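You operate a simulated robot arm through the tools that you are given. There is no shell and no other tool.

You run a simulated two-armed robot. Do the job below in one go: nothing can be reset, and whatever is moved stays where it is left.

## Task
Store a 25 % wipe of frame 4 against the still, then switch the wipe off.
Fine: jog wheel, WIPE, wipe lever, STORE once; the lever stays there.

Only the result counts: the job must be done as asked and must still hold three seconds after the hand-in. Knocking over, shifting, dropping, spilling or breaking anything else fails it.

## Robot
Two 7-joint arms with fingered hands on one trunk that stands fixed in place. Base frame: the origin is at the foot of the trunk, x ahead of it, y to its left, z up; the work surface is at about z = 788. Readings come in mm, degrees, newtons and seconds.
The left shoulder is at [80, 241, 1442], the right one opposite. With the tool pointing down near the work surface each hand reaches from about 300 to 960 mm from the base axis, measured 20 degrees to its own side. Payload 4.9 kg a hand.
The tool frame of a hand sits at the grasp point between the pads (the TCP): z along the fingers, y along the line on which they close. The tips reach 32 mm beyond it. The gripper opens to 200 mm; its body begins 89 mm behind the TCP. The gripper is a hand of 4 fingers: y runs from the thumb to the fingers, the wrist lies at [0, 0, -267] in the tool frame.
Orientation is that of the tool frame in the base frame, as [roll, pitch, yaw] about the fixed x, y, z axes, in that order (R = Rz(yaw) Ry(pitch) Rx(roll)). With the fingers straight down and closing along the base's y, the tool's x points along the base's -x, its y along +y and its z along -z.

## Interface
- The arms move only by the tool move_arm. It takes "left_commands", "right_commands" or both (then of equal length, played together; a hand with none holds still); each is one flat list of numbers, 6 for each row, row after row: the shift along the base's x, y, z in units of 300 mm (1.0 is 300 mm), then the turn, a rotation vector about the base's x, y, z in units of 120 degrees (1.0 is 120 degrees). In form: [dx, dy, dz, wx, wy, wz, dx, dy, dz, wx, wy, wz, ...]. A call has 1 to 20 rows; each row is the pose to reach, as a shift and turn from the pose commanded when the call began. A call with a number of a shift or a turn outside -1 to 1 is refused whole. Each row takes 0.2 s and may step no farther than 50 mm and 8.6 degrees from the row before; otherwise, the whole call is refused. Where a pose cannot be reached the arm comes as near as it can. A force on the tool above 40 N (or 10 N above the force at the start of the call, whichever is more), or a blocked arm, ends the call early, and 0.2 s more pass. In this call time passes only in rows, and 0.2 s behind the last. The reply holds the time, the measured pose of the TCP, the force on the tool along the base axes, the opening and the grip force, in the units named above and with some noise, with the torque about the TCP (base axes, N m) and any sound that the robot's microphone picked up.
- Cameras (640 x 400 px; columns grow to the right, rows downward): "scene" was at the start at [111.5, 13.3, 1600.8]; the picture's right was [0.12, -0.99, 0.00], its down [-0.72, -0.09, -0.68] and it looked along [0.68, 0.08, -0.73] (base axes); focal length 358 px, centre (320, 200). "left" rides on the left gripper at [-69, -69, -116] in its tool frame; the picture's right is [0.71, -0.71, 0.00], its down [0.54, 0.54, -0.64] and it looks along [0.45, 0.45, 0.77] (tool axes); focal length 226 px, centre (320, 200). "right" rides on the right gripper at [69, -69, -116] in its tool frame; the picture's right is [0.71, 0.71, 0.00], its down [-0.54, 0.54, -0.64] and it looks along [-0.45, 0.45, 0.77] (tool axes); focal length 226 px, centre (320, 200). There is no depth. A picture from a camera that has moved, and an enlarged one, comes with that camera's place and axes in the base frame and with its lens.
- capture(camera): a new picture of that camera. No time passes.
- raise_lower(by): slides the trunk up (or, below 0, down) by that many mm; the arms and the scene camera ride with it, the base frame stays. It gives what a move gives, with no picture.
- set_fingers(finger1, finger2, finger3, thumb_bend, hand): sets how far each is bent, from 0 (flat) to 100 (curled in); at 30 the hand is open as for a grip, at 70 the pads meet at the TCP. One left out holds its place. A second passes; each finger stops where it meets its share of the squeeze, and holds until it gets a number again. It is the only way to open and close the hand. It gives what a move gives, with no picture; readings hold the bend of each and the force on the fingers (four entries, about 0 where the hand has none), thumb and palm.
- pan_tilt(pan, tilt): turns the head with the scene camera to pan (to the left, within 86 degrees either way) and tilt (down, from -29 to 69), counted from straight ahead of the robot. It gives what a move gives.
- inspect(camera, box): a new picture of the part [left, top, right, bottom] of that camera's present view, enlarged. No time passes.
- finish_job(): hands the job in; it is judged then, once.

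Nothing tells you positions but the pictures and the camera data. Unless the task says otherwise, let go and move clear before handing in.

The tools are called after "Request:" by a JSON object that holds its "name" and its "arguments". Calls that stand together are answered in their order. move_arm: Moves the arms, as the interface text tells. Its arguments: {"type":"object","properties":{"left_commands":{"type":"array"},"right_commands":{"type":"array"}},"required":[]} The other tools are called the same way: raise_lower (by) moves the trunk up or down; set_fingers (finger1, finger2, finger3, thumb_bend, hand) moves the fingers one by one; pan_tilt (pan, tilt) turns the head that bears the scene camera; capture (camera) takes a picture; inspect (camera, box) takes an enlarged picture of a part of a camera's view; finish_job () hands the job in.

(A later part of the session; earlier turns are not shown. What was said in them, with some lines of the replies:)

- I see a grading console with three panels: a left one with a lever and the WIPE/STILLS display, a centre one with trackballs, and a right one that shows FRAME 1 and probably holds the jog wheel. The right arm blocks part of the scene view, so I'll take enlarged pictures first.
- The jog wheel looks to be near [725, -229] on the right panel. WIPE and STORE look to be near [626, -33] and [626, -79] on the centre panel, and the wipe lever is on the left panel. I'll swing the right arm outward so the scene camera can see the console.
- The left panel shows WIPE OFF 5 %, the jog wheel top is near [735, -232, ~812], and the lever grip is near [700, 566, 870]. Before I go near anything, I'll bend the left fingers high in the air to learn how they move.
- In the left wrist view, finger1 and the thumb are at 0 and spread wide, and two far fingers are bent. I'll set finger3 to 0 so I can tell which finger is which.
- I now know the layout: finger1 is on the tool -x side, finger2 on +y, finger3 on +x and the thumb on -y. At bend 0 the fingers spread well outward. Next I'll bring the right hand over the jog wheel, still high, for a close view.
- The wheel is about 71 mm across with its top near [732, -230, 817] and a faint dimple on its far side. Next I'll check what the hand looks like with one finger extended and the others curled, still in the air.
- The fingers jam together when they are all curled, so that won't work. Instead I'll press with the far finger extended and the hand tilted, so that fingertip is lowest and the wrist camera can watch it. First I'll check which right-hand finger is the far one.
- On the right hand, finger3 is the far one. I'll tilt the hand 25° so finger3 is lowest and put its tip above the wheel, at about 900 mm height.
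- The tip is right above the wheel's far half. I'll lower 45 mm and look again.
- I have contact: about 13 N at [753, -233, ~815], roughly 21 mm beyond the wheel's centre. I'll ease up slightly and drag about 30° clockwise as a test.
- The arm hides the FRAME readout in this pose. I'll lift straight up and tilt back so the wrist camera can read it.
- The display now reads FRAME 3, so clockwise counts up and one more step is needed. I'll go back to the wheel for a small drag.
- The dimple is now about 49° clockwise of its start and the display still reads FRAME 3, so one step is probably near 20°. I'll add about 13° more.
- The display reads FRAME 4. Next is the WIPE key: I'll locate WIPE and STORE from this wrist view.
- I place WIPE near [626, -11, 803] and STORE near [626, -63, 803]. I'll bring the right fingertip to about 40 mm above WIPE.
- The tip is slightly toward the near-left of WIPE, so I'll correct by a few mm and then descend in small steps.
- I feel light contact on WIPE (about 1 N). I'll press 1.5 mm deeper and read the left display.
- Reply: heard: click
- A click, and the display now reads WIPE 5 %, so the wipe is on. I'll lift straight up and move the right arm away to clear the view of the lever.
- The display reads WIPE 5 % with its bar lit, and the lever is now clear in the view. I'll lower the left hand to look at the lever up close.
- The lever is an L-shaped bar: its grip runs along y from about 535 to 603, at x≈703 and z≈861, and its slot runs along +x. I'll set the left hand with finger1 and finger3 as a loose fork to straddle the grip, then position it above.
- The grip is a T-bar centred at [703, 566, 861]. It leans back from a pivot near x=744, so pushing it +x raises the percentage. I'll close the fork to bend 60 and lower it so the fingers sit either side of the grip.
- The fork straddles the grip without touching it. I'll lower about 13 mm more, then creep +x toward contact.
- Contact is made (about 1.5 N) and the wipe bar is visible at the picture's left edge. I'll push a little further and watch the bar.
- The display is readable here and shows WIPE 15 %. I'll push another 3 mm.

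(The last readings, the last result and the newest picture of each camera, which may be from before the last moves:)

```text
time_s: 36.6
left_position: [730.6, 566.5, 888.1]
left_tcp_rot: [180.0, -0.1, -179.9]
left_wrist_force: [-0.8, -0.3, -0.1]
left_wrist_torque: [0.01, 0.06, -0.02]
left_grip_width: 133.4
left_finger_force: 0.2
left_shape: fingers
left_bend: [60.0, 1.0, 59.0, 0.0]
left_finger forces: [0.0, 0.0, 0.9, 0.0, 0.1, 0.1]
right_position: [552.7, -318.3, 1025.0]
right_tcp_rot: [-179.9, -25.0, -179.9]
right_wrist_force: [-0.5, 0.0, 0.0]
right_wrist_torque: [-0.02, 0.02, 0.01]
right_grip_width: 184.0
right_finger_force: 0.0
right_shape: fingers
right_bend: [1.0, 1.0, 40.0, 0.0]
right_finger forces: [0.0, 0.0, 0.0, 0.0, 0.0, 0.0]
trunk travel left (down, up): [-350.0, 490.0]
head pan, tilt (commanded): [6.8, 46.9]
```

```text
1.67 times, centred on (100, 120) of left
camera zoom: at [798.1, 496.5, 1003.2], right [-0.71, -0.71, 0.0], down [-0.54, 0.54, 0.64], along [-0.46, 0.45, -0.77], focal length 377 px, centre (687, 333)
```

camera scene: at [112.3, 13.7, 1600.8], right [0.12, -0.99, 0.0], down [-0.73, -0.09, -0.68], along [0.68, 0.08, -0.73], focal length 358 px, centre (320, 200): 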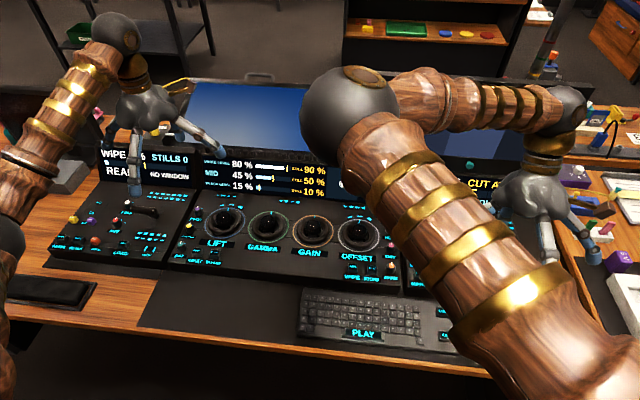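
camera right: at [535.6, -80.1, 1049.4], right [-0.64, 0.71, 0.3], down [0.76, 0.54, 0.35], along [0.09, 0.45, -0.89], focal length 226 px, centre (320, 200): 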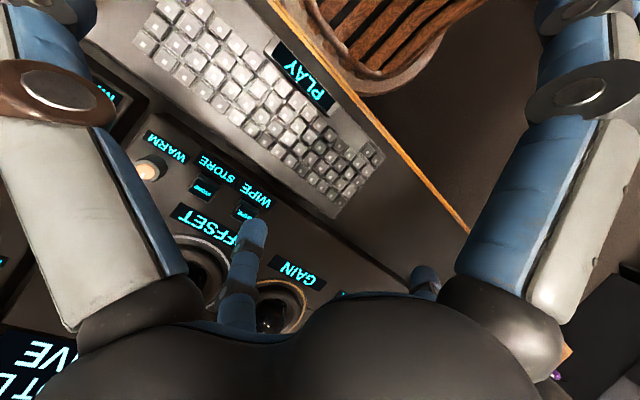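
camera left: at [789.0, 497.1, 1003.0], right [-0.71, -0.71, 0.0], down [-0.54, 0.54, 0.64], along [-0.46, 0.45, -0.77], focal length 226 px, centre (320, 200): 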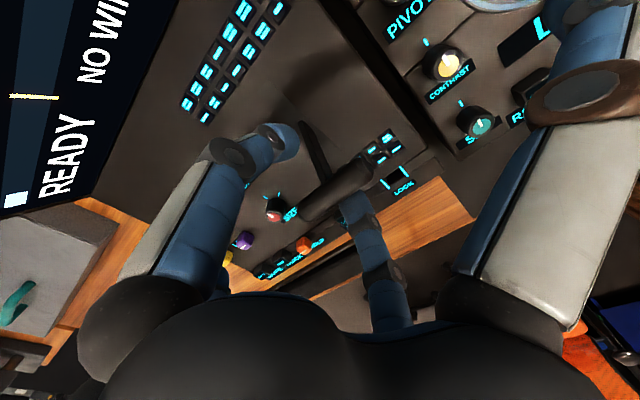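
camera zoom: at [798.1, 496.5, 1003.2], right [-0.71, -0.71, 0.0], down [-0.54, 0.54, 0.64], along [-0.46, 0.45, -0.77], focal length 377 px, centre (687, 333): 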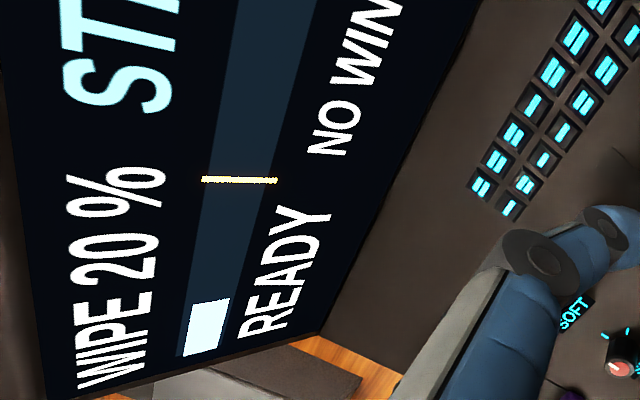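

Request:
{"name": "move_arm", "arguments": {"left_commands": [0.005, 0, 0, 0, 0, 0]}}

Request:
{"name": "inspect", "arguments": {"camera": "left", "box": [0, 0, 200, 240]}}

```text
time_s: 37.0
left_position: [732.2, 565.7, 887.0]
left_tcp_rot: [-180.0, -0.1, -179.9]
left_wrist_force: [0.0, 0.1, 0.7]
left_wrist_torque: [-0.01, 0.06, 0.02]
left_grip_width: 133.4
left_finger_force: 0.2
left_shape: fingers
left_bend: [60.0, 1.0, 59.0, 0.0]
left_finger forces: [0.0, 0.0, 0.9, 0.0, 0.1, 0.0]
right_position: [553.1, -317.7, 1024.7]
right_tcp_rot: [179.9, -25.0, -179.9]
right_wrist_force: [-0.6, -0.1, 0.4]
right_wrist_torque: [0.02, -0.02, -0.03]
right_grip_width: 183.7
right_finger_force: 0.0
right_shape: fingers
right_bend: [1.0, 1.0, 40.0, 0.0]
right_finger forces: [0.0, 0.0, 0.1, 0.0, 0.0, 0.1]
trunk travel left (down, up): [-350.0, 490.0]
head pan, tilt (commanded): [6.8, 46.9]
```

```text
1.67 times, centred on (100, 120) of left
camera zoom: at [799.7, 496.2, 1002.6], right [-0.71, -0.71, 0.0], down [-0.54, 0.54, 0.64], along [-0.46, 0.45, -0.77], focal length 377 px, centre (687, 333)
```

zoom: 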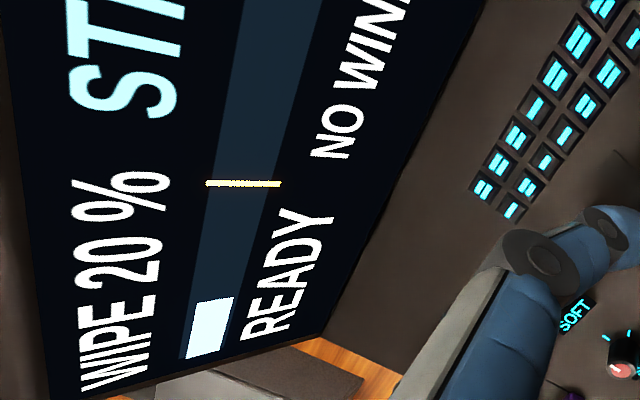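

Request:
{"name": "move_arm", "arguments": {"left_commands": [0.0035, 0, 0, 0, 0, 0]}}

Request:
{"name": "inspect", "arguments": {"camera": "left", "box": [0, 0, 200, 240]}}

```text
time_s: 37.4
left_position: [731.1, 566.7, 887.2]
left_tcp_rot: [179.9, 0.0, -179.9]
left_wrist_force: [-0.9, -0.1, -0.2]
left_wrist_torque: [0.01, 0.02, 0.01]
left_grip_width: 133.5
left_finger_force: 0.1
left_shape: fingers
left_bend: [60.0, 1.0, 59.0, 0.0]
left_finger forces: [0.0, 0.0, 0.8, 0.0, 0.0, 0.0]
right_position: [551.7, -318.5, 1024.9]
right_tcp_rot: [-180.0, -24.9, -179.9]
right_wrist_force: [-0.5, -0.5, 0.2]
right_wrist_torque: [-0.02, 0.03, -0.04]
right_grip_width: 184.0
right_finger_force: 0.0
right_shape: fingers
right_bend: [1.0, 1.0, 40.0, 0.0]
right_finger forces: [0.0, 0.0, 0.0, 0.1, 0.1, 0.0]
trunk travel left (down, up): [-350.0, 490.0]
head pan, tilt (commanded): [6.8, 46.9]
```

```text
1.67 times, centred on (100, 120) of left
camera zoom: at [800.5, 496.6, 1003.0], right [-0.71, -0.71, 0.0], down [-0.54, 0.54, 0.64], along [-0.46, 0.45, -0.77], focal length 377 px, centre (687, 333)
```

zoom: 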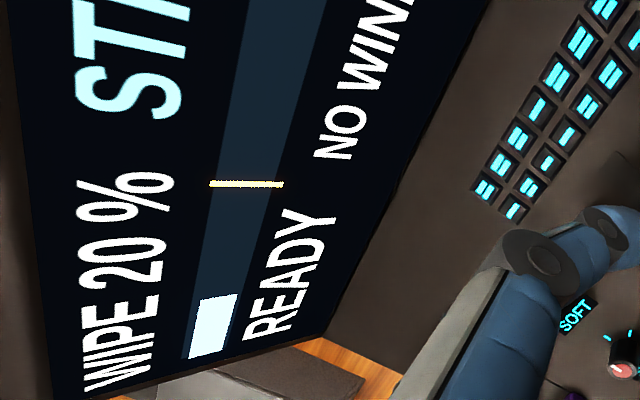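

Request:
{"name": "move_arm", "arguments": {"left_commands": [0.0035, 0, 0, 0, 0, 0]}}

Request:
{"name": "inspect", "arguments": {"camera": "left", "box": [0, 0, 200, 240]}}

```text
time_s: 37.8
left_position: [733.1, 566.9, 887.6]
left_tcp_rot: [180.0, -0.1, -179.9]
left_wrist_force: [0.6, 1.2, -0.8]
left_wrist_torque: [0.03, 0.03, -0.03]
left_grip_width: 133.4
left_finger_force: 0.1
left_shape: fingers
left_bend: [60.0, 1.0, 59.0, 0.0]
left_finger forces: [0.1, 0.0, 0.8, 0.0, 0.0, 0.1]
right_position: [552.7, -317.9, 1026.1]
right_tcp_rot: [179.9, -24.9, -179.8]
right_wrist_force: [0.0, 0.1, -0.2]
right_wrist_torque: [0.01, 0.03, 0.0]
right_grip_width: 184.0
right_finger_force: 0.1
right_shape: fingers
right_bend: [1.0, 1.0, 40.0, 0.0]
right_finger forces: [0.1, 0.0, 0.0, 0.0, 0.0, 0.1]
trunk travel left (down, up): [-350.0, 490.0]
head pan, tilt (commanded): [6.8, 46.9]
```

```text
1.67 times, centred on (100, 120) of left
camera zoom: at [801.6, 496.3, 1002.8], right [-0.71, -0.71, 0.0], down [-0.54, 0.54, 0.64], along [-0.46, 0.45, -0.77], focal length 377 px, centre (687, 333)
```

zoom: 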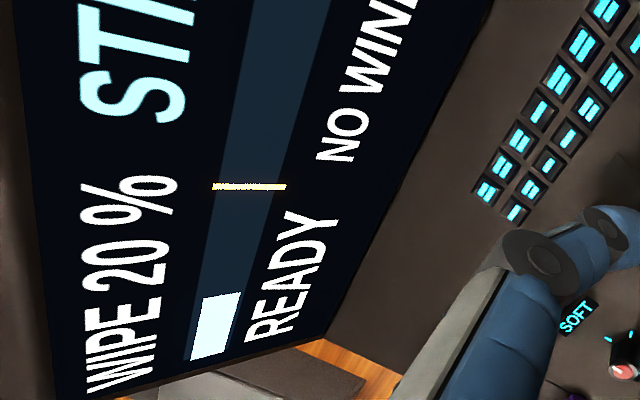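

Request:
{"name": "move_arm", "arguments": {"left_commands": [0.0035, 0, 0, 0, 0, 0]}}

Request:
{"name": "inspect", "arguments": {"camera": "left", "box": [0, 0, 200, 240]}}

```text
time_s: 38.2
left_position: [735.1, 566.7, 887.7]
left_tcp_rot: [-180.0, -0.1, -179.9]
left_wrist_force: [-0.8, 0.7, -0.3]
left_wrist_torque: [0.03, -0.01, 0.0]
left_grip_width: 133.6
left_finger_force: 0.2
left_shape: fingers
left_bend: [60.0, 1.0, 59.0, 0.0]
left_finger forces: [0.0, 0.1, 0.9, 0.0, 0.0, 0.0]
right_position: [552.9, -318.4, 1025.0]
right_tcp_rot: [-180.0, -25.0, -179.9]
right_wrist_force: [0.0, 0.2, 0.0]
right_wrist_torque: [0.01, 0.03, -0.02]
right_grip_width: 184.0
right_finger_force: 0.0
right_shape: fingers
right_bend: [1.0, 1.0, 40.0, 0.0]
right_finger forces: [0.1, 0.0, 0.1, 0.0, 0.0, 0.0]
trunk travel left (down, up): [-350.0, 490.0]
head pan, tilt (commanded): [6.8, 46.9]
```

```text
1.67 times, centred on (100, 120) of left
camera zoom: at [802.8, 496.4, 1002.4], right [-0.71, -0.71, 0.0], down [-0.54, 0.54, 0.64], along [-0.46, 0.45, -0.77], focal length 377 px, centre (687, 333)
```

zoom: 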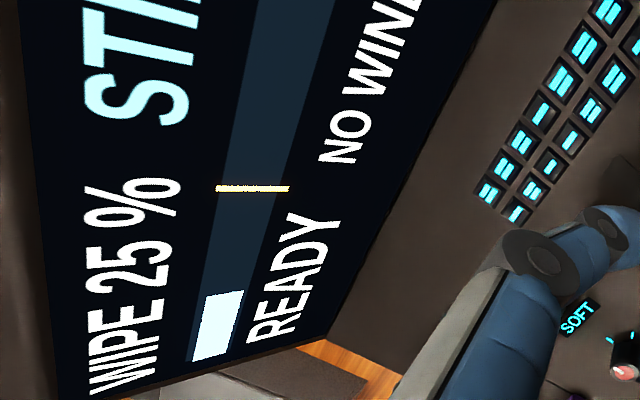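

It has just flipped to 25 %. The bands are about 4 mm wide, so I'll go 1.5 mm further to sit near the middle of this one.

Request:
{"name": "move_arm", "arguments": {"left_commands": [0.003, 0, 0, 0, 0, 0, 0.005, 0, 0, 0, 0, 0]}}

Request:
{"name": "inspect", "arguments": {"camera": "left", "box": [0, 0, 200, 240]}}

```text
time_s: 38.8
left_position: [735.7, 567.7, 887.5]
left_tcp_rot: [179.9, -0.1, -180.0]
left_wrist_force: [-1.3, 1.0, -0.1]
left_wrist_torque: [0.01, 0.06, -0.01]
left_grip_width: 133.1
left_finger_force: 0.4
left_shape: fingers
left_bend: [60.0, 1.0, 59.0, 0.0]
left_finger forces: [0.0, 0.0, 0.7, 0.0, 0.0, 0.0]
right_position: [552.8, -317.1, 1024.8]
right_tcp_rot: [-180.0, -25.0, -179.9]
right_wrist_force: [0.1, -0.3, -0.7]
right_wrist_torque: [-0.06, 0.02, -0.02]
right_grip_width: 184.0
right_finger_force: 0.1
right_shape: fingers
right_bend: [1.0, 1.0, 40.0, 0.0]
right_finger forces: [0.1, 0.0, 0.0, 0.0, 0.0, 0.1]
trunk travel left (down, up): [-350.0, 490.0]
head pan, tilt (commanded): [6.8, 46.9]
```

```text
1.67 times, centred on (100, 120) of left
camera zoom: at [804.5, 496.1, 1002.6], right [-0.71, -0.71, 0.0], down [-0.54, 0.54, 0.64], along [-0.46, 0.45, -0.77], focal length 377 px, centre (687, 333)
```

zoom: 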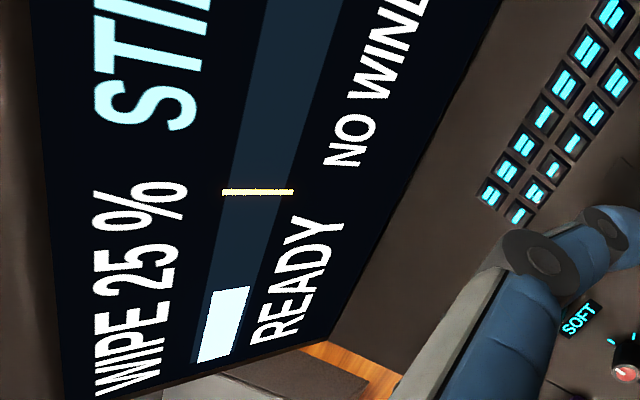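

WIPE reads 25 %. I'll back the fork off 10 mm so neither finger touches the lever, check it stays put, and then lift out.

Request:
{"name": "move_arm", "arguments": {"left_commands": [-0.015, 0, 0, 0, 0, 0, -0.033, 0, 0, 0, 0, 0]}}

Request:
{"name": "inspect", "arguments": {"camera": "left", "box": [0, 0, 200, 240]}}

Request:
{"name": "inspect", "arguments": {"camera": "left", "box": [200, 80, 420, 280]}}

```text
time_s: 39.4
left_position: [726.1, 566.0, 888.3]
left_tcp_rot: [-180.0, 0.1, -180.0]
left_wrist_force: [-0.1, -0.1, 0.4]
left_wrist_torque: [0.02, -0.03, -0.01]
left_grip_width: 133.3
left_finger_force: 0.0
left_shape: fingers
left_bend: [60.0, 1.0, 60.0, 0.0]
left_finger forces: [0.1, 0.0, 0.0, 0.0, 0.0, 0.0]
right_position: [551.8, -317.8, 1025.9]
right_tcp_rot: [180.0, -25.0, -179.9]
right_wrist_force: [-0.2, 0.4, -0.2]
right_wrist_torque: [-0.02, 0.01, 0.0]
right_grip_width: 184.0
right_finger_force: 0.1
right_shape: fingers
right_bend: [1.0, 1.0, 40.0, 0.0]
right_finger forces: [0.1, 0.1, 0.0, 0.0, 0.0, 0.1]
trunk travel left (down, up): [-350.0, 490.0]
head pan, tilt (commanded): [6.8, 46.9]
```

```text
1.67 times, centred on (100, 120) of left
camera zoom: at [794.4, 496.1, 1003.2], right [-0.71, -0.71, 0.0], down [-0.54, 0.54, 0.64], along [-0.46, 0.45, -0.77], focal length 377 px, centre (687, 333)
```

zoom: 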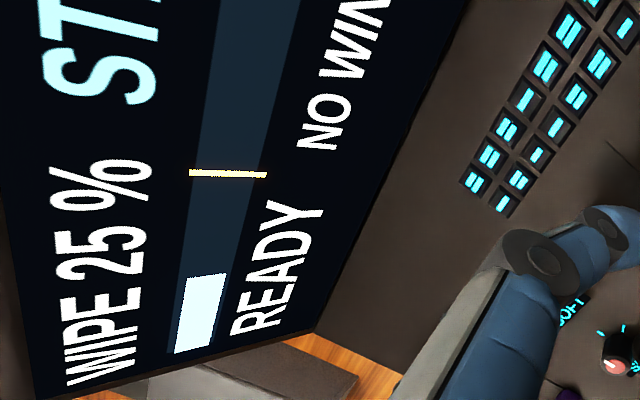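

```text
2.00 times, centred on (310, 180) of left
camera zoom: at [794.4, 496.1, 1003.2], right [-0.71, -0.71, 0.0], down [-0.54, 0.54, 0.64], along [-0.46, 0.45, -0.77], focal length 452 px, centre (340, 240)
```

zoom: 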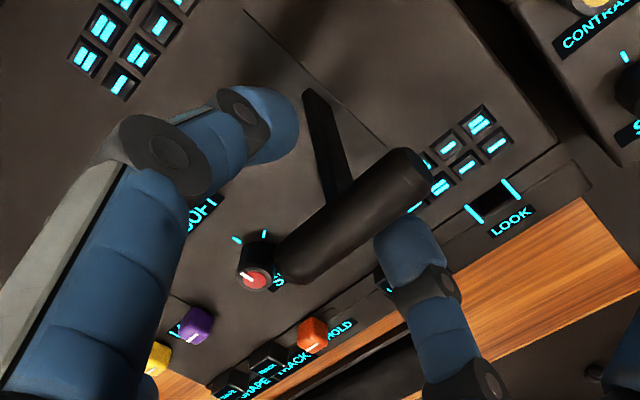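

It holds at 25 % with no contact. I'll lift the left hand straight out and clear.

Request:
{"name": "move_arm", "arguments": {"left_commands": [0, 0, 0.05, 0, 0, 0, 0, 0, 0.12, 0, 0, 0, 0, 0, 0.25, 0, 0, 0, 0, 0, 0.4, 0, 0, 0, -0.02, -0.05, 0.55, 0, 0, 0, -0.04, -0.1, 0.7, 0, 0, 0, -0.06, -0.2, 0.8, 0, 0, 0, -0.08, -0.3, 0.9, 0, 0, 0]}}

Request:
{"name": "capture", "arguments": {"camera": "scene"}}

Request:
{"name": "inspect", "arguments": {"camera": "scene", "box": [80, 130, 210, 230]}}

Request:
{"name": "capture", "arguments": {"camera": "left"}}

```text
time_s: 41.2
left_position: [701.7, 476.2, 1158.1]
left_tcp_rot: [-180.0, -0.2, -179.8]
left_wrist_force: [-0.3, 0.4, 0.3]
left_wrist_torque: [0.0, -0.05, 0.01]
left_grip_width: 133.4
left_finger_force: 0.0
left_shape: fingers
left_bend: [60.0, 0.0, 60.0, 0.0]
left_finger forces: [0.1, 0.0, 0.0, 0.1, 0.0, 0.1]
right_position: [551.6, -318.5, 1025.1]
right_tcp_rot: [179.9, -24.9, -180.0]
right_wrist_force: [0.5, 0.3, -0.3]
right_wrist_torque: [0.02, -0.02, 0.02]
right_grip_width: 184.3
right_finger_force: 0.1
right_shape: fingers
right_bend: [1.0, 1.0, 40.0, 0.0]
right_finger forces: [0.0, 0.1, 0.0, 0.0, 0.1, 0.0]
trunk travel left (down, up): [-350.0, 490.0]
head pan, tilt (commanded): [6.8, 46.9]
```

```text
taken
camera scene: at [110.6, 11.6, 1600.8], right [0.12, -0.99, 0.0], down [-0.72, -0.09, -0.68], along [0.68, 0.08, -0.73], focal length 358 px, centre (320, 200)
```

scene: 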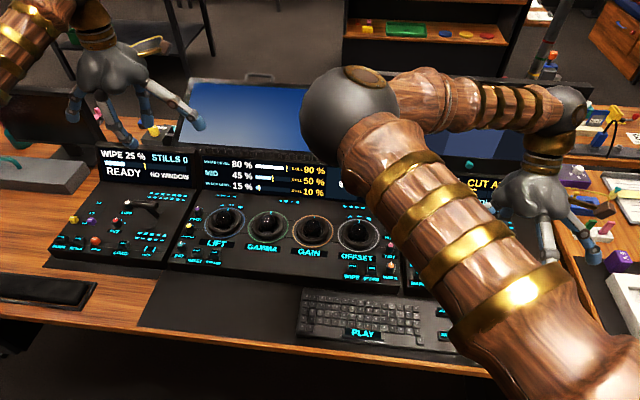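

```text
4.00 times, centred on (145, 180) of scene
camera zoom: at [110.6, 11.6, 1600.8], right [0.12, -0.99, 0.0], down [-0.72, -0.09, -0.68], along [0.68, 0.08, -0.73], focal length 1433 px, centre (1020, 280)
```

zoom: 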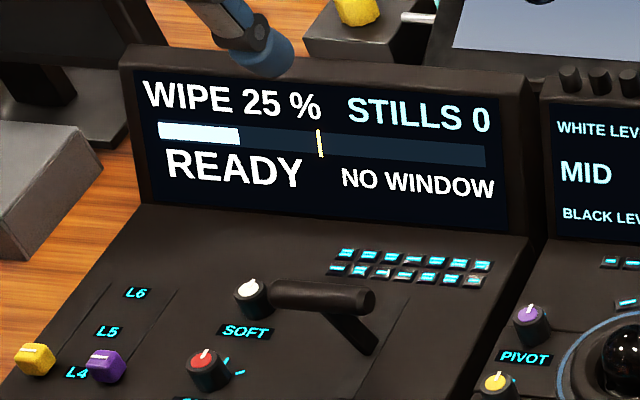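

```text
taken
camera left: at [769.2, 406.3, 1273.3], right [-0.71, -0.71, 0.0], down [-0.54, 0.54, 0.64], along [-0.46, 0.45, -0.76], focal length 226 px, centre (320, 200)
```

left: 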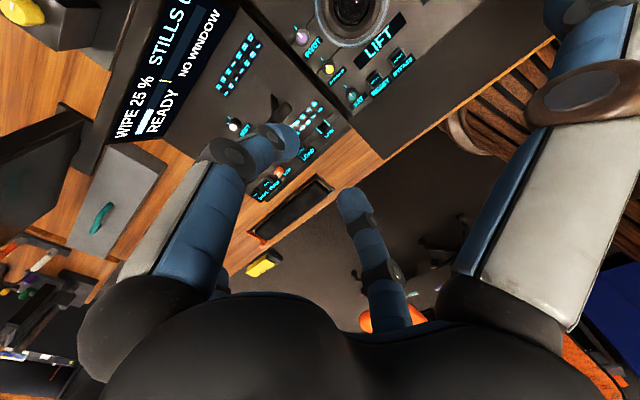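

The wipe bar stands at about 25 % and the lever is free. Next I'll bring the right fingertip above STORE, and I'll confirm FRAME 4 before pressing.

Request:
{"name": "move_arm", "arguments": {"right_commands": [0, 0.16, 0, 0, 0, 0, 0, 0.32, 0, 0, 0, 0, 0, 0.48, 0, 0, 0, 0, 0, 0.64, -0.05, 0, 0, 0, -0.005, 0.785, -0.11, 0, 0, 0, -0.005, 0.84, -0.25, 0, 0, 0, -0.005, 0.84, -0.37, 0, 0, 0]}}

Request:
{"name": "capture", "arguments": {"camera": "scene"}}

Request:
{"name": "inspect", "arguments": {"camera": "right", "box": [170, 150, 310, 290]}}

```text
refused: row 4 steps farther than a row can; nothing moved
```

```text
taken
camera scene: at [110.6, 11.6, 1600.8], right [0.12, -0.99, 0.0], down [-0.72, -0.09, -0.68], along [0.68, 0.08, -0.73], focal length 358 px, centre (320, 200)
```

scene: 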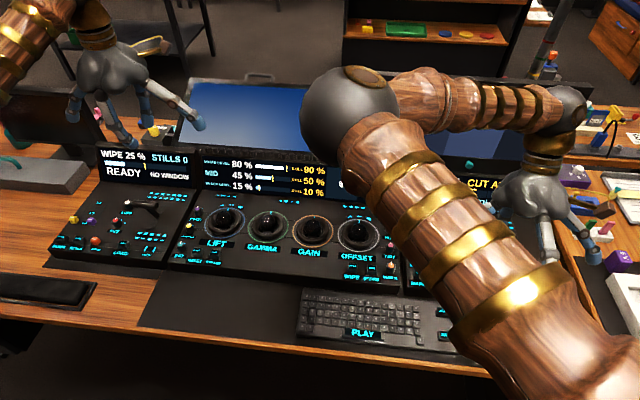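

```text
2.86 times, centred on (240, 220) of right
camera zoom: at [539.3, -387.8, 1159.1], right [-0.64, 0.71, 0.3], down [0.76, 0.54, 0.36], along [0.09, 0.46, -0.89], focal length 646 px, centre (549, 143)
```

zoom: 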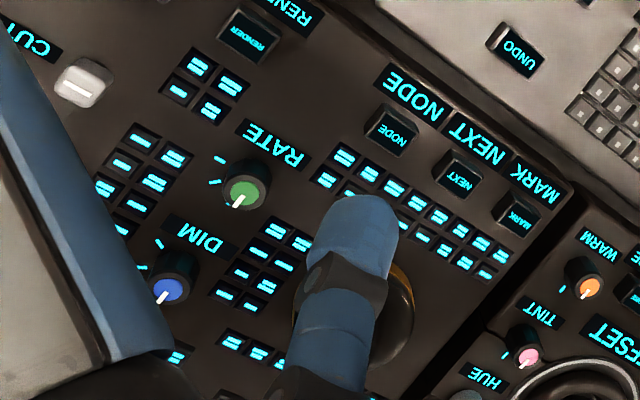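

One row's step was too long and the call was refused, so nothing moved. I'll resend it with shorter steps.

Request:
{"name": "move_arm", "arguments": {"right_commands": [0, 0.15, 0, 0, 0, 0, 0, 0.3, 0, 0, 0, 0, 0, 0.45, 0, 0, 0, 0, 0, 0.6, 0, 0, 0, 0, -0.005, 0.74, -0.05, 0, 0, 0, -0.005, 0.83, -0.15, 0, 0, 0, -0.005, 0.84, -0.27, 0, 0, 0, -0.005, 0.84, -0.37, 0, 0, 0]}}

Request:
{"name": "capture", "arguments": {"camera": "scene"}}

Request:
{"name": "inspect", "arguments": {"camera": "right", "box": [170, 150, 310, 290]}}

```text
time_s: 43.0
left_position: [703.4, 477.7, 1157.7]
left_tcp_rot: [180.0, -0.1, -179.8]
left_wrist_force: [-0.2, -0.5, -1.0]
left_wrist_torque: [0.0, 0.02, 0.01]
left_grip_width: 133.2
left_finger_force: 0.0
left_shape: fingers
left_bend: [60.0, 0.0, 60.0, 0.0]
left_finger forces: [0.0, 0.1, 0.1, 0.1, 0.0, 0.0]
right_position: [549.9, -64.7, 912.7]
right_tcp_rot: [-179.9, -25.0, -179.8]
right_wrist_force: [0.5, 0.8, 0.0]
right_wrist_torque: [-0.03, 0.01, 0.01]
right_grip_width: 184.2
right_finger_force: 0.1
right_shape: fingers
right_bend: [1.0, 1.0, 40.0, 0.0]
right_finger forces: [0.0, 0.0, 0.1, 0.0, 0.0, 0.0]
trunk travel left (down, up): [-350.0, 490.0]
head pan, tilt (commanded): [6.8, 46.9]
```

```text
taken
camera scene: at [112.0, 13.2, 1600.8], right [0.12, -0.99, 0.0], down [-0.72, -0.09, -0.68], along [0.68, 0.08, -0.73], focal length 358 px, centre (320, 200)
```

scene: 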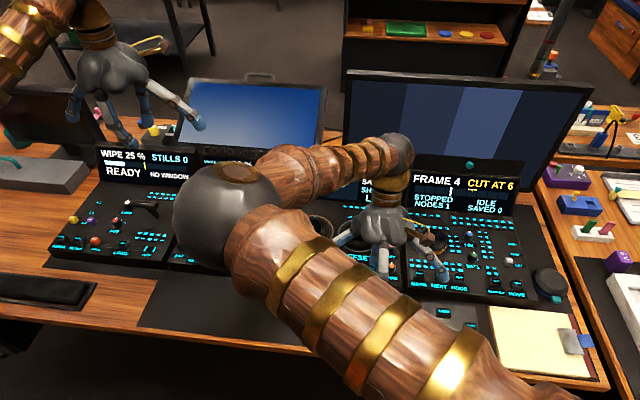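

```text
2.86 times, centred on (240, 220) of right
camera zoom: at [536.3, -134.0, 1047.3], right [-0.64, 0.71, 0.3], down [0.76, 0.54, 0.35], along [0.09, 0.45, -0.89], focal length 646 px, centre (549, 143)
```

zoom: 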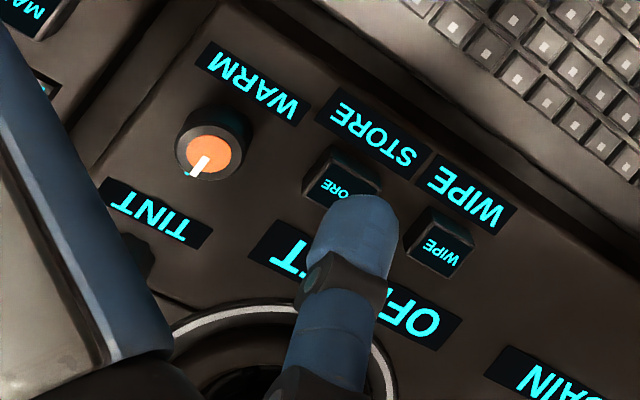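

Before pressing: FRAME 4, WIPE 25 %, STILLS 0. I'll descend over STORE with a 2 mm correction.

Request:
{"name": "move_arm", "arguments": {"right_commands": [0.003, -0.007, -0.05, 0, 0, 0, 0.003, -0.007, -0.09, 0, 0, 0, 0.003, -0.007, -0.115, 0, 0, 0]}}

Request:
{"name": "inspect", "arguments": {"camera": "right", "box": [170, 150, 310, 290]}}

```text
time_s: 43.8
left_position: [702.7, 478.0, 1156.9]
left_tcp_rot: [180.0, 0.0, -179.8]
left_wrist_force: [0.5, -0.4, -0.1]
left_wrist_torque: [-0.01, 0.0, -0.01]
left_grip_width: 133.3
left_finger_force: 0.1
left_shape: fingers
left_bend: [60.0, 0.0, 60.0, 0.0]
left_finger forces: [0.1, 0.0, 0.0, 0.1, 0.0, 0.0]
right_position: [550.6, -66.9, 877.1]
right_tcp_rot: [180.0, -24.9, -179.9]
right_wrist_force: [-0.5, 0.5, 0.0]
right_wrist_torque: [-0.02, -0.02, 0.04]
right_grip_width: 184.1
right_finger_force: 0.0
right_shape: fingers
right_bend: [1.0, 1.0, 40.0, 0.0]
right_finger forces: [0.1, 0.0, 0.3, 0.0, 0.0, 0.0]
trunk travel left (down, up): [-350.0, 490.0]
head pan, tilt (commanded): [6.8, 46.9]
```

```text
2.86 times, centred on (240, 220) of right
camera zoom: at [538.1, -136.2, 1012.3], right [-0.64, 0.71, 0.3], down [0.76, 0.54, 0.35], along [0.09, 0.45, -0.89], focal length 646 px, centre (549, 143)
```

zoom: 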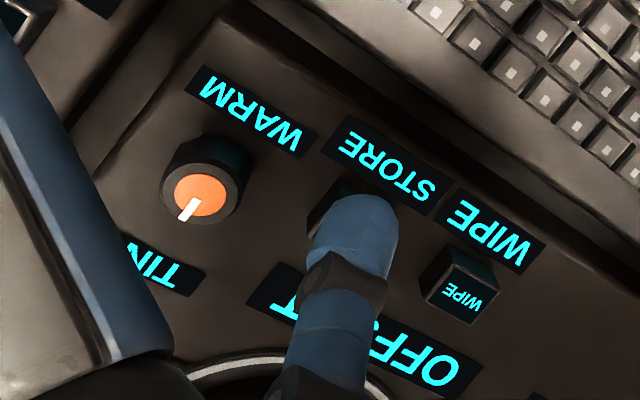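

The fingertip is just touching STORE. I'll press in small steps until there is a click.

Request:
{"name": "move_arm", "arguments": {"right_commands": [0, 0, -0.005, 0, 0, 0, 0, 0, -0.01, 0, 0, 0]}}

Request:
{"name": "inspect", "arguments": {"camera": "scene", "box": [80, 130, 210, 230]}}

```text
time_s: 44.4
left_position: [702.0, 478.1, 1157.1]
left_tcp_rot: [180.0, 0.0, -179.8]
left_wrist_force: [0.9, -0.6, 0.0]
left_wrist_torque: [0.02, -0.01, -0.02]
left_grip_width: 133.3
left_finger_force: 0.0
left_shape: fingers
left_bend: [60.0, 0.0, 60.0, 0.0]
left_finger forces: [0.0, 0.0, 0.0, 0.1, 0.0, 0.0]
right_position: [549.9, -66.7, 875.7]
right_tcp_rot: [180.0, -25.0, -179.9]
right_wrist_force: [-0.3, 0.4, 1.5]
right_wrist_torque: [0.02, -0.09, -0.02]
right_grip_width: 183.9
right_finger_force: 0.8
right_shape: fingers
right_bend: [1.0, 1.0, 40.0, 0.0]
right_finger forces: [0.0, 0.0, 1.4, 0.1, 0.1, 0.0]
trunk travel left (down, up): [-350.0, 490.0]
head pan, tilt (commanded): [6.8, 46.9]
```

```text
4.00 times, centred on (145, 180) of scene
camera zoom: at [111.3, 13.3, 1600.8], right [0.12, -0.99, 0.0], down [-0.72, -0.09, -0.68], along [0.68, 0.08, -0.73], focal length 1433 px, centre (1020, 280)
```

zoom: 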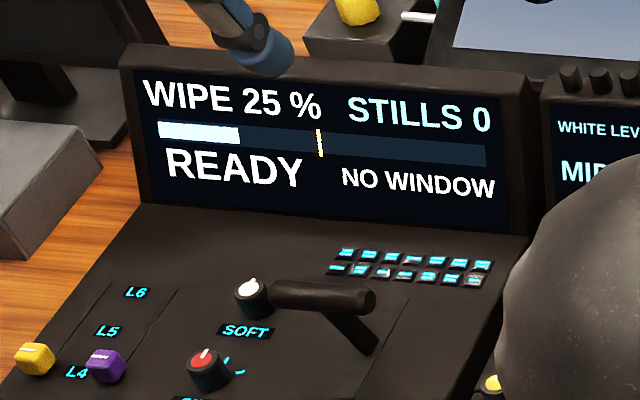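

Request:
{"name": "move_arm", "arguments": {"right_commands": [0, 0, -0.005, 0, 0, 0]}}

Request:
{"name": "inspect", "arguments": {"camera": "scene", "box": [80, 130, 210, 230]}}

```text
time_s: 44.8
left_position: [702.0, 477.3, 1158.2]
left_tcp_rot: [180.0, 0.0, -179.9]
left_wrist_force: [-0.1, 1.2, 1.4]
left_wrist_torque: [0.03, -0.05, -0.02]
left_grip_width: 133.5
left_finger_force: 0.1
left_shape: fingers
left_bend: [60.0, 0.0, 60.0, 0.0]
left_finger forces: [0.0, 0.0, 0.0, 0.0, 0.0, 0.0]
right_position: [551.9, -67.8, 874.4]
right_tcp_rot: [179.9, -24.9, -179.8]
right_wrist_force: [-0.3, -0.6, 2.0]
right_wrist_torque: [-0.02, -0.19, 0.0]
right_grip_width: 184.2
right_finger_force: 1.1
right_shape: fingers
right_bend: [1.0, 1.0, 40.0, 0.0]
right_finger forces: [0.1, 0.0, 2.4, 0.0, 0.0, 0.0]
trunk travel left (down, up): [-350.0, 490.0]
head pan, tilt (commanded): [6.8, 46.9]
heard: click
```

```text
4.00 times, centred on (145, 180) of scene
camera zoom: at [111.3, 13.3, 1600.9], right [0.12, -0.99, 0.0], down [-0.72, -0.09, -0.68], along [0.68, 0.08, -0.73], focal length 1433 px, centre (1020, 280)
```

zoom: 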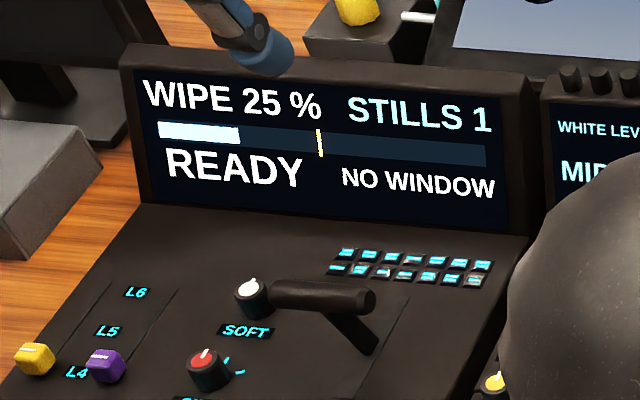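

STILLS reads 1, so the store is done. I'll lift off STORE and shift 50 mm over to WIPE.

Request:
{"name": "move_arm", "arguments": {"right_commands": [0, 0, 0.05, 0, 0, 0, 0, 0, 0.13, 0, 0, 0, 0, 0.08, 0.13, 0, 0, 0, 0.002, 0.167, 0.13, 0, 0, 0]}}

Request:
{"name": "inspect", "arguments": {"camera": "right", "box": [170, 150, 310, 290]}}

Request:
{"name": "capture", "arguments": {"camera": "scene"}}

```text
time_s: 45.8
left_position: [702.7, 478.5, 1157.2]
left_tcp_rot: [-179.8, 0.0, -179.8]
left_wrist_force: [0.3, -0.6, 0.9]
left_wrist_torque: [-0.02, -0.01, 0.01]
left_grip_width: 133.4
left_finger_force: 0.2
left_shape: fingers
left_bend: [60.0, 0.0, 60.0, 0.0]
left_finger forces: [0.0, 0.0, 0.1, 0.0, 0.0, 0.0]
right_position: [553.9, -18.5, 915.1]
right_tcp_rot: [180.0, -25.0, 180.0]
right_wrist_force: [-0.2, -0.2, -0.4]
right_wrist_torque: [0.0, 0.01, 0.01]
right_grip_width: 184.0
right_finger_force: 0.0
right_shape: fingers
right_bend: [1.0, 1.0, 40.0, 0.0]
right_finger forces: [0.1, 0.0, 0.0, 0.0, 0.0, 0.0]
trunk travel left (down, up): [-350.0, 490.0]
head pan, tilt (commanded): [6.8, 46.9]
```

```text
2.86 times, centred on (240, 220) of right
camera zoom: at [540.8, -87.3, 1048.6], right [-0.64, 0.71, 0.3], down [0.76, 0.54, 0.35], along [0.09, 0.45, -0.89], focal length 646 px, centre (549, 143)
```

zoom: 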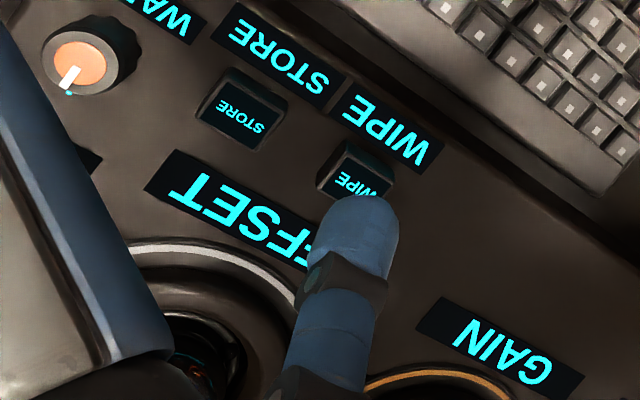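

```text
taken
camera scene: at [111.3, 14.2, 1600.8], right [0.12, -0.99, 0.0], down [-0.72, -0.09, -0.68], along [0.68, 0.08, -0.73], focal length 358 px, centre (320, 200)
```

scene: 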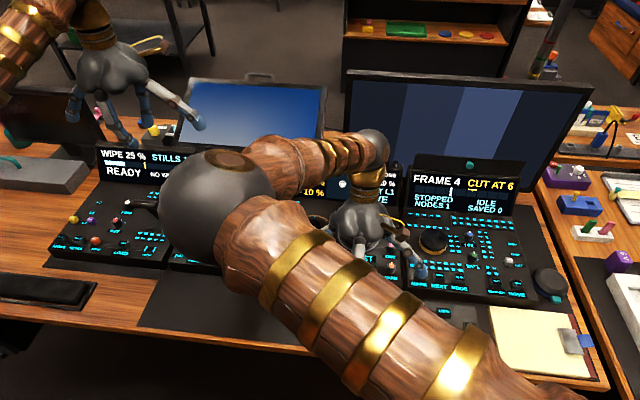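

Request:
{"name": "move_arm", "arguments": {"right_commands": [0, 0, -0.05, 0, 0, 0, 0, 0, -0.09, 0, 0, 0, 0, 0, -0.115, 0, 0, 0, 0, 0, -0.122, 0, 0, 0]}}

Request:
{"name": "inspect", "arguments": {"camera": "scene", "box": [80, 130, 210, 230]}}

Request:
{"name": "inspect", "arguments": {"camera": "right", "box": [170, 150, 310, 290]}}

```text
time_s: 46.8
left_position: [703.3, 477.9, 1158.9]
left_tcp_rot: [-180.0, 0.0, -179.9]
left_wrist_force: [0.5, -0.7, 0.6]
left_wrist_torque: [0.02, -0.02, 0.02]
left_grip_width: 133.3
left_finger_force: 0.0
left_shape: fingers
left_bend: [60.0, 0.0, 60.0, 0.0]
left_finger forces: [0.0, 0.1, 0.0, 0.0, 0.0, 0.0]
right_position: [552.5, -17.2, 877.0]
right_tcp_rot: [-180.0, -24.9, -179.9]
right_wrist_force: [0.7, -0.3, -0.1]
right_wrist_torque: [0.02, -0.07, -0.05]
right_grip_width: 183.7
right_finger_force: 0.1
right_shape: fingers
right_bend: [1.0, 1.0, 40.0, 0.0]
right_finger forces: [0.1, 0.0, 1.0, 0.0, 0.1, 0.0]
trunk travel left (down, up): [-350.0, 490.0]
head pan, tilt (commanded): [6.8, 46.9]
```

```text
4.00 times, centred on (145, 180) of scene
camera zoom: at [111.5, 13.5, 1600.8], right [0.12, -0.99, 0.0], down [-0.72, -0.09, -0.68], along [0.68, 0.08, -0.73], focal length 1433 px, centre (1020, 280)
```

zoom: 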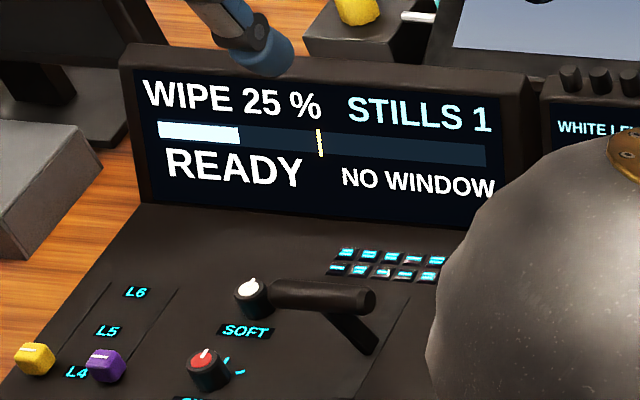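

```text
2.86 times, centred on (240, 220) of right
camera zoom: at [540.3, -86.8, 1011.3], right [-0.64, 0.71, 0.3], down [0.76, 0.54, 0.35], along [0.09, 0.45, -0.89], focal length 646 px, centre (549, 143)
```

zoom: 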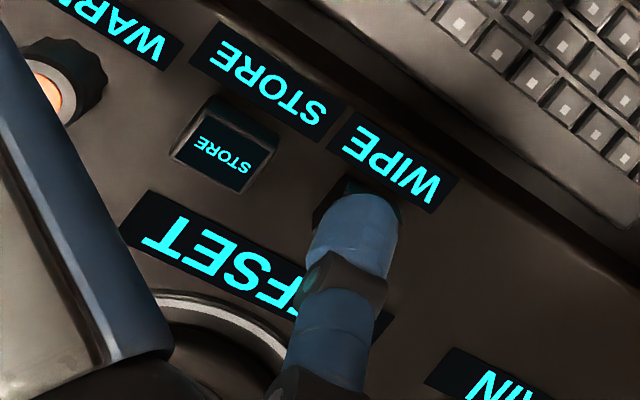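

The fingertip is resting on WIPE at about 1 N, and the display still shows WIPE 25 % with STILLS 1. I'll press the last few mm until it clicks.

Request:
{"name": "move_arm", "arguments": {"right_commands": [0, 0, -0.005, 0, 0, 0, 0, 0, -0.0075, 0, 0, 0]}}

Request:
{"name": "inspect", "arguments": {"camera": "scene", "box": [80, 130, 210, 230]}}

```text
time_s: 47.4
left_position: [702.5, 478.5, 1157.4]
left_tcp_rot: [179.9, 0.0, -179.9]
left_wrist_force: [0.0, 0.5, -0.6]
left_wrist_torque: [0.0, 0.02, 0.01]
left_grip_width: 133.5
left_finger_force: 0.0
left_shape: fingers
left_bend: [60.0, 0.0, 60.0, 0.0]
left_finger forces: [0.0, 0.0, 0.1, 0.1, 0.0, 0.1]
right_position: [553.6, -18.3, 872.9]
right_tcp_rot: [180.0, -25.0, -180.0]
right_wrist_force: [-0.7, 0.5, 3.9]
right_wrist_torque: [0.01, -0.19, -0.01]
right_grip_width: 184.0
right_finger_force: 0.8
right_shape: fingers
right_bend: [1.0, 1.0, 40.0, 0.0]
right_finger forces: [0.0, 0.0, 2.7, 0.1, 0.0, 0.0]
trunk travel left (down, up): [-350.0, 490.0]
head pan, tilt (commanded): [6.8, 46.9]
heard: click
```

```text
4.00 times, centred on (145, 180) of scene
camera zoom: at [111.2, 13.4, 1600.9], right [0.12, -0.99, 0.0], down [-0.72, -0.09, -0.68], along [0.68, 0.08, -0.73], focal length 1433 px, centre (1020, 280)
```

zoom: 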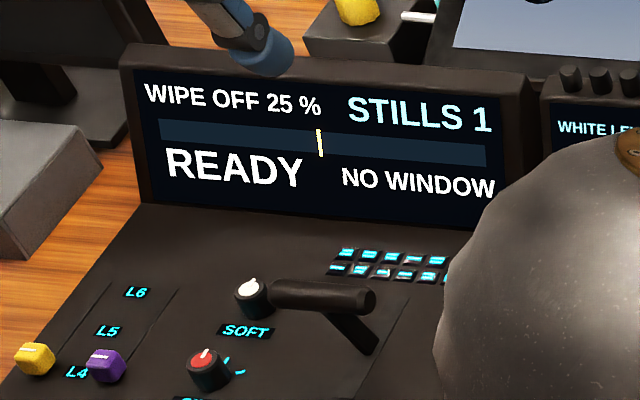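

The display reads WIPE OFF 25 % and STILLS 1. I'll lift the right hand straight up and clear, then check both displays.

Request:
{"name": "move_arm", "arguments": {"right_commands": [0, 0, 0.05, 0, 0, 0, 0, 0, 0.15, 0, 0, 0, 0, 0, 0.3, 0, 0, 0, 0, 0, 0.45, 0, 0, 0, 0, -0.05, 0.55, 0, 0, 0]}}

Request:
{"name": "capture", "arguments": {"camera": "scene"}}

Request:
{"name": "inspect", "arguments": {"camera": "scene", "box": [80, 130, 210, 230]}}

Request:
{"name": "inspect", "arguments": {"camera": "scene", "box": [390, 150, 570, 310]}}

```text
time_s: 48.6
left_position: [702.5, 477.8, 1157.0]
left_tcp_rot: [180.0, 0.0, -179.8]
left_wrist_force: [0.2, -0.4, 0.1]
left_wrist_torque: [0.04, 0.02, -0.02]
left_grip_width: 133.5
left_finger_force: 0.0
left_shape: fingers
left_bend: [60.0, 0.0, 60.0, 0.0]
left_finger forces: [0.0, 0.0, 0.0, 0.0, 0.0, 0.1]
right_position: [552.3, -34.5, 1037.1]
right_tcp_rot: [179.9, -25.0, -179.9]
right_wrist_force: [0.2, -0.5, 0.0]
right_wrist_torque: [-0.01, 0.01, 0.0]
right_grip_width: 184.0
right_finger_force: 0.1
right_shape: fingers
right_bend: [1.0, 1.0, 40.0, 0.0]
right_finger forces: [0.1, 0.0, 0.0, 0.0, 0.1, 0.0]
trunk travel left (down, up): [-350.0, 490.0]
head pan, tilt (commanded): [6.8, 46.9]
```

```text
taken
camera scene: at [111.2, 12.6, 1600.8], right [0.12, -0.99, 0.0], down [-0.72, -0.09, -0.68], along [0.68, 0.08, -0.73], focal length 358 px, centre (320, 200)
```

scene: 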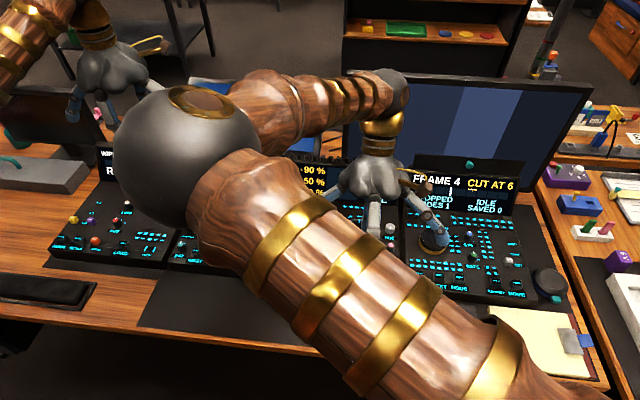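

```text
4.00 times, centred on (145, 180) of scene
camera zoom: at [111.2, 12.6, 1600.8], right [0.12, -0.99, 0.0], down [-0.72, -0.09, -0.68], along [0.68, 0.08, -0.73], focal length 1433 px, centre (1020, 280)
```

zoom: 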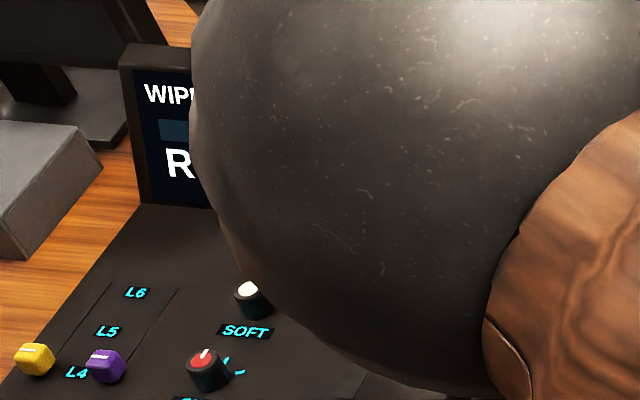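

```text
2.50 times, centred on (480, 230) of scene
camera zoom: at [111.2, 12.6, 1600.8], right [0.12, -0.99, 0.0], down [-0.72, -0.09, -0.68], along [0.68, 0.08, -0.73], focal length 896 px, centre (-80, 125)
```

zoom: 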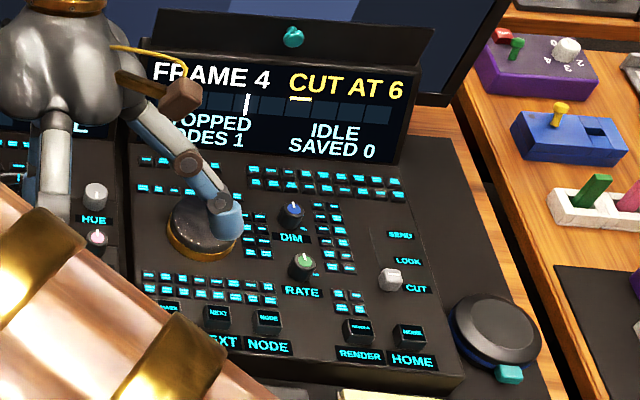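

The display still reads FRAME 4, STOPPED. I'll move the right arm further aside for one last look at the left display.

Request:
{"name": "move_arm", "arguments": {"right_commands": [0, -0.15, 0.05, 0, 0, 0, 0, -0.3, 0.1, 0, 0, 0, 0, -0.45, 0.15, 0, 0, 0, 0, -0.6, 0.2, 0, 0, 0, 0, -0.75, 0.2, 0, 0, 0, 0, -0.9, 0.2, 0, 0, 0, 0, -1.0, 0.2, 0, 0, 0]}}

Request:
{"name": "capture", "arguments": {"camera": "scene"}}

Request:
{"name": "inspect", "arguments": {"camera": "scene", "box": [80, 130, 210, 230]}}

Request:
{"name": "capture", "arguments": {"camera": "right"}}

```text
time_s: 50.2
left_position: [702.5, 476.1, 1158.1]
left_tcp_rot: [180.0, -0.1, -179.9]
left_wrist_force: [-0.6, 0.1, 0.6]
left_wrist_torque: [-0.01, 0.01, -0.01]
left_grip_width: 133.6
left_finger_force: 0.0
left_shape: fingers
left_bend: [60.0, 0.0, 60.0, 0.0]
left_finger forces: [0.1, 0.0, 0.0, 0.1, 0.1, 0.0]
right_position: [552.9, -334.3, 1099.4]
right_tcp_rot: [179.9, -25.0, -180.0]
right_wrist_force: [0.4, -0.2, -0.9]
right_wrist_torque: [-0.02, 0.04, 0.0]
right_grip_width: 183.7
right_finger_force: 0.1
right_shape: fingers
right_bend: [1.0, 1.0, 40.0, 0.0]
right_finger forces: [0.1, 0.0, 0.0, 0.1, 0.1, 0.0]
trunk travel left (down, up): [-350.0, 490.0]
head pan, tilt (commanded): [6.8, 46.9]
```

```text
taken
camera scene: at [111.7, 11.8, 1600.8], right [0.12, -0.99, 0.0], down [-0.72, -0.09, -0.68], along [0.68, 0.08, -0.73], focal length 358 px, centre (320, 200)
```

scene: 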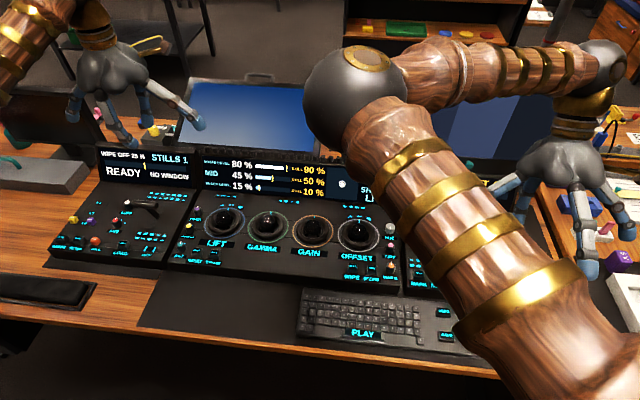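

```text
4.00 times, centred on (145, 180) of scene
camera zoom: at [111.7, 11.8, 1600.8], right [0.12, -0.99, 0.0], down [-0.72, -0.09, -0.68], along [0.68, 0.08, -0.73], focal length 1433 px, centre (1020, 280)
```

zoom: 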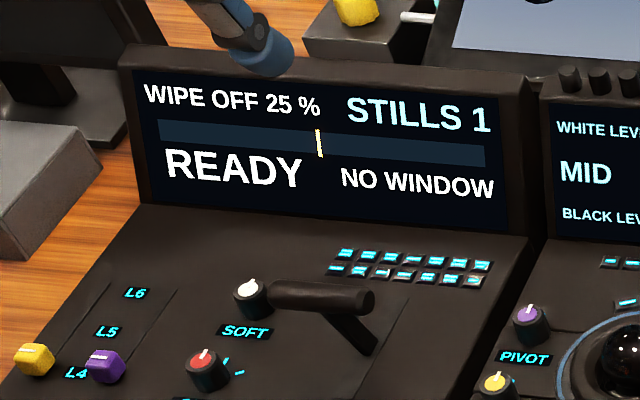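

```text
taken
camera right: at [541.4, -404.2, 1233.5], right [-0.64, 0.71, 0.3], down [0.76, 0.54, 0.35], along [0.09, 0.46, -0.89], focal length 226 px, centre (320, 200)
```

right: 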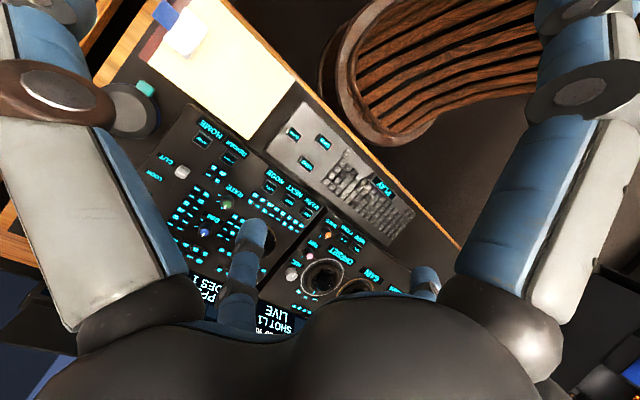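

The displays read WIPE OFF 25 %, STILLS 1 and FRAME 4, the lever stays where I set it, and both hands are clear. I'm handing the job in.

Request:
{"name": "finish_job", "arguments": {}}

```text
The job is handed in.
```

The job is done and handed in. A 25 % wipe of frame 4 against the still is stored, and the wipe is switched off. The last display readings were:

- **Frame:** FRAME 4, STOPPED.
- **Wipe:** WIPE OFF 25 %, with the lever left at that position.
- **Stills:** STILLS 1, up from 0. STORE was pressed once, with the wipe on at 25 %.

Both hands were clear of the console at hand-in. I saw nothing knocked, shifted or dropped.
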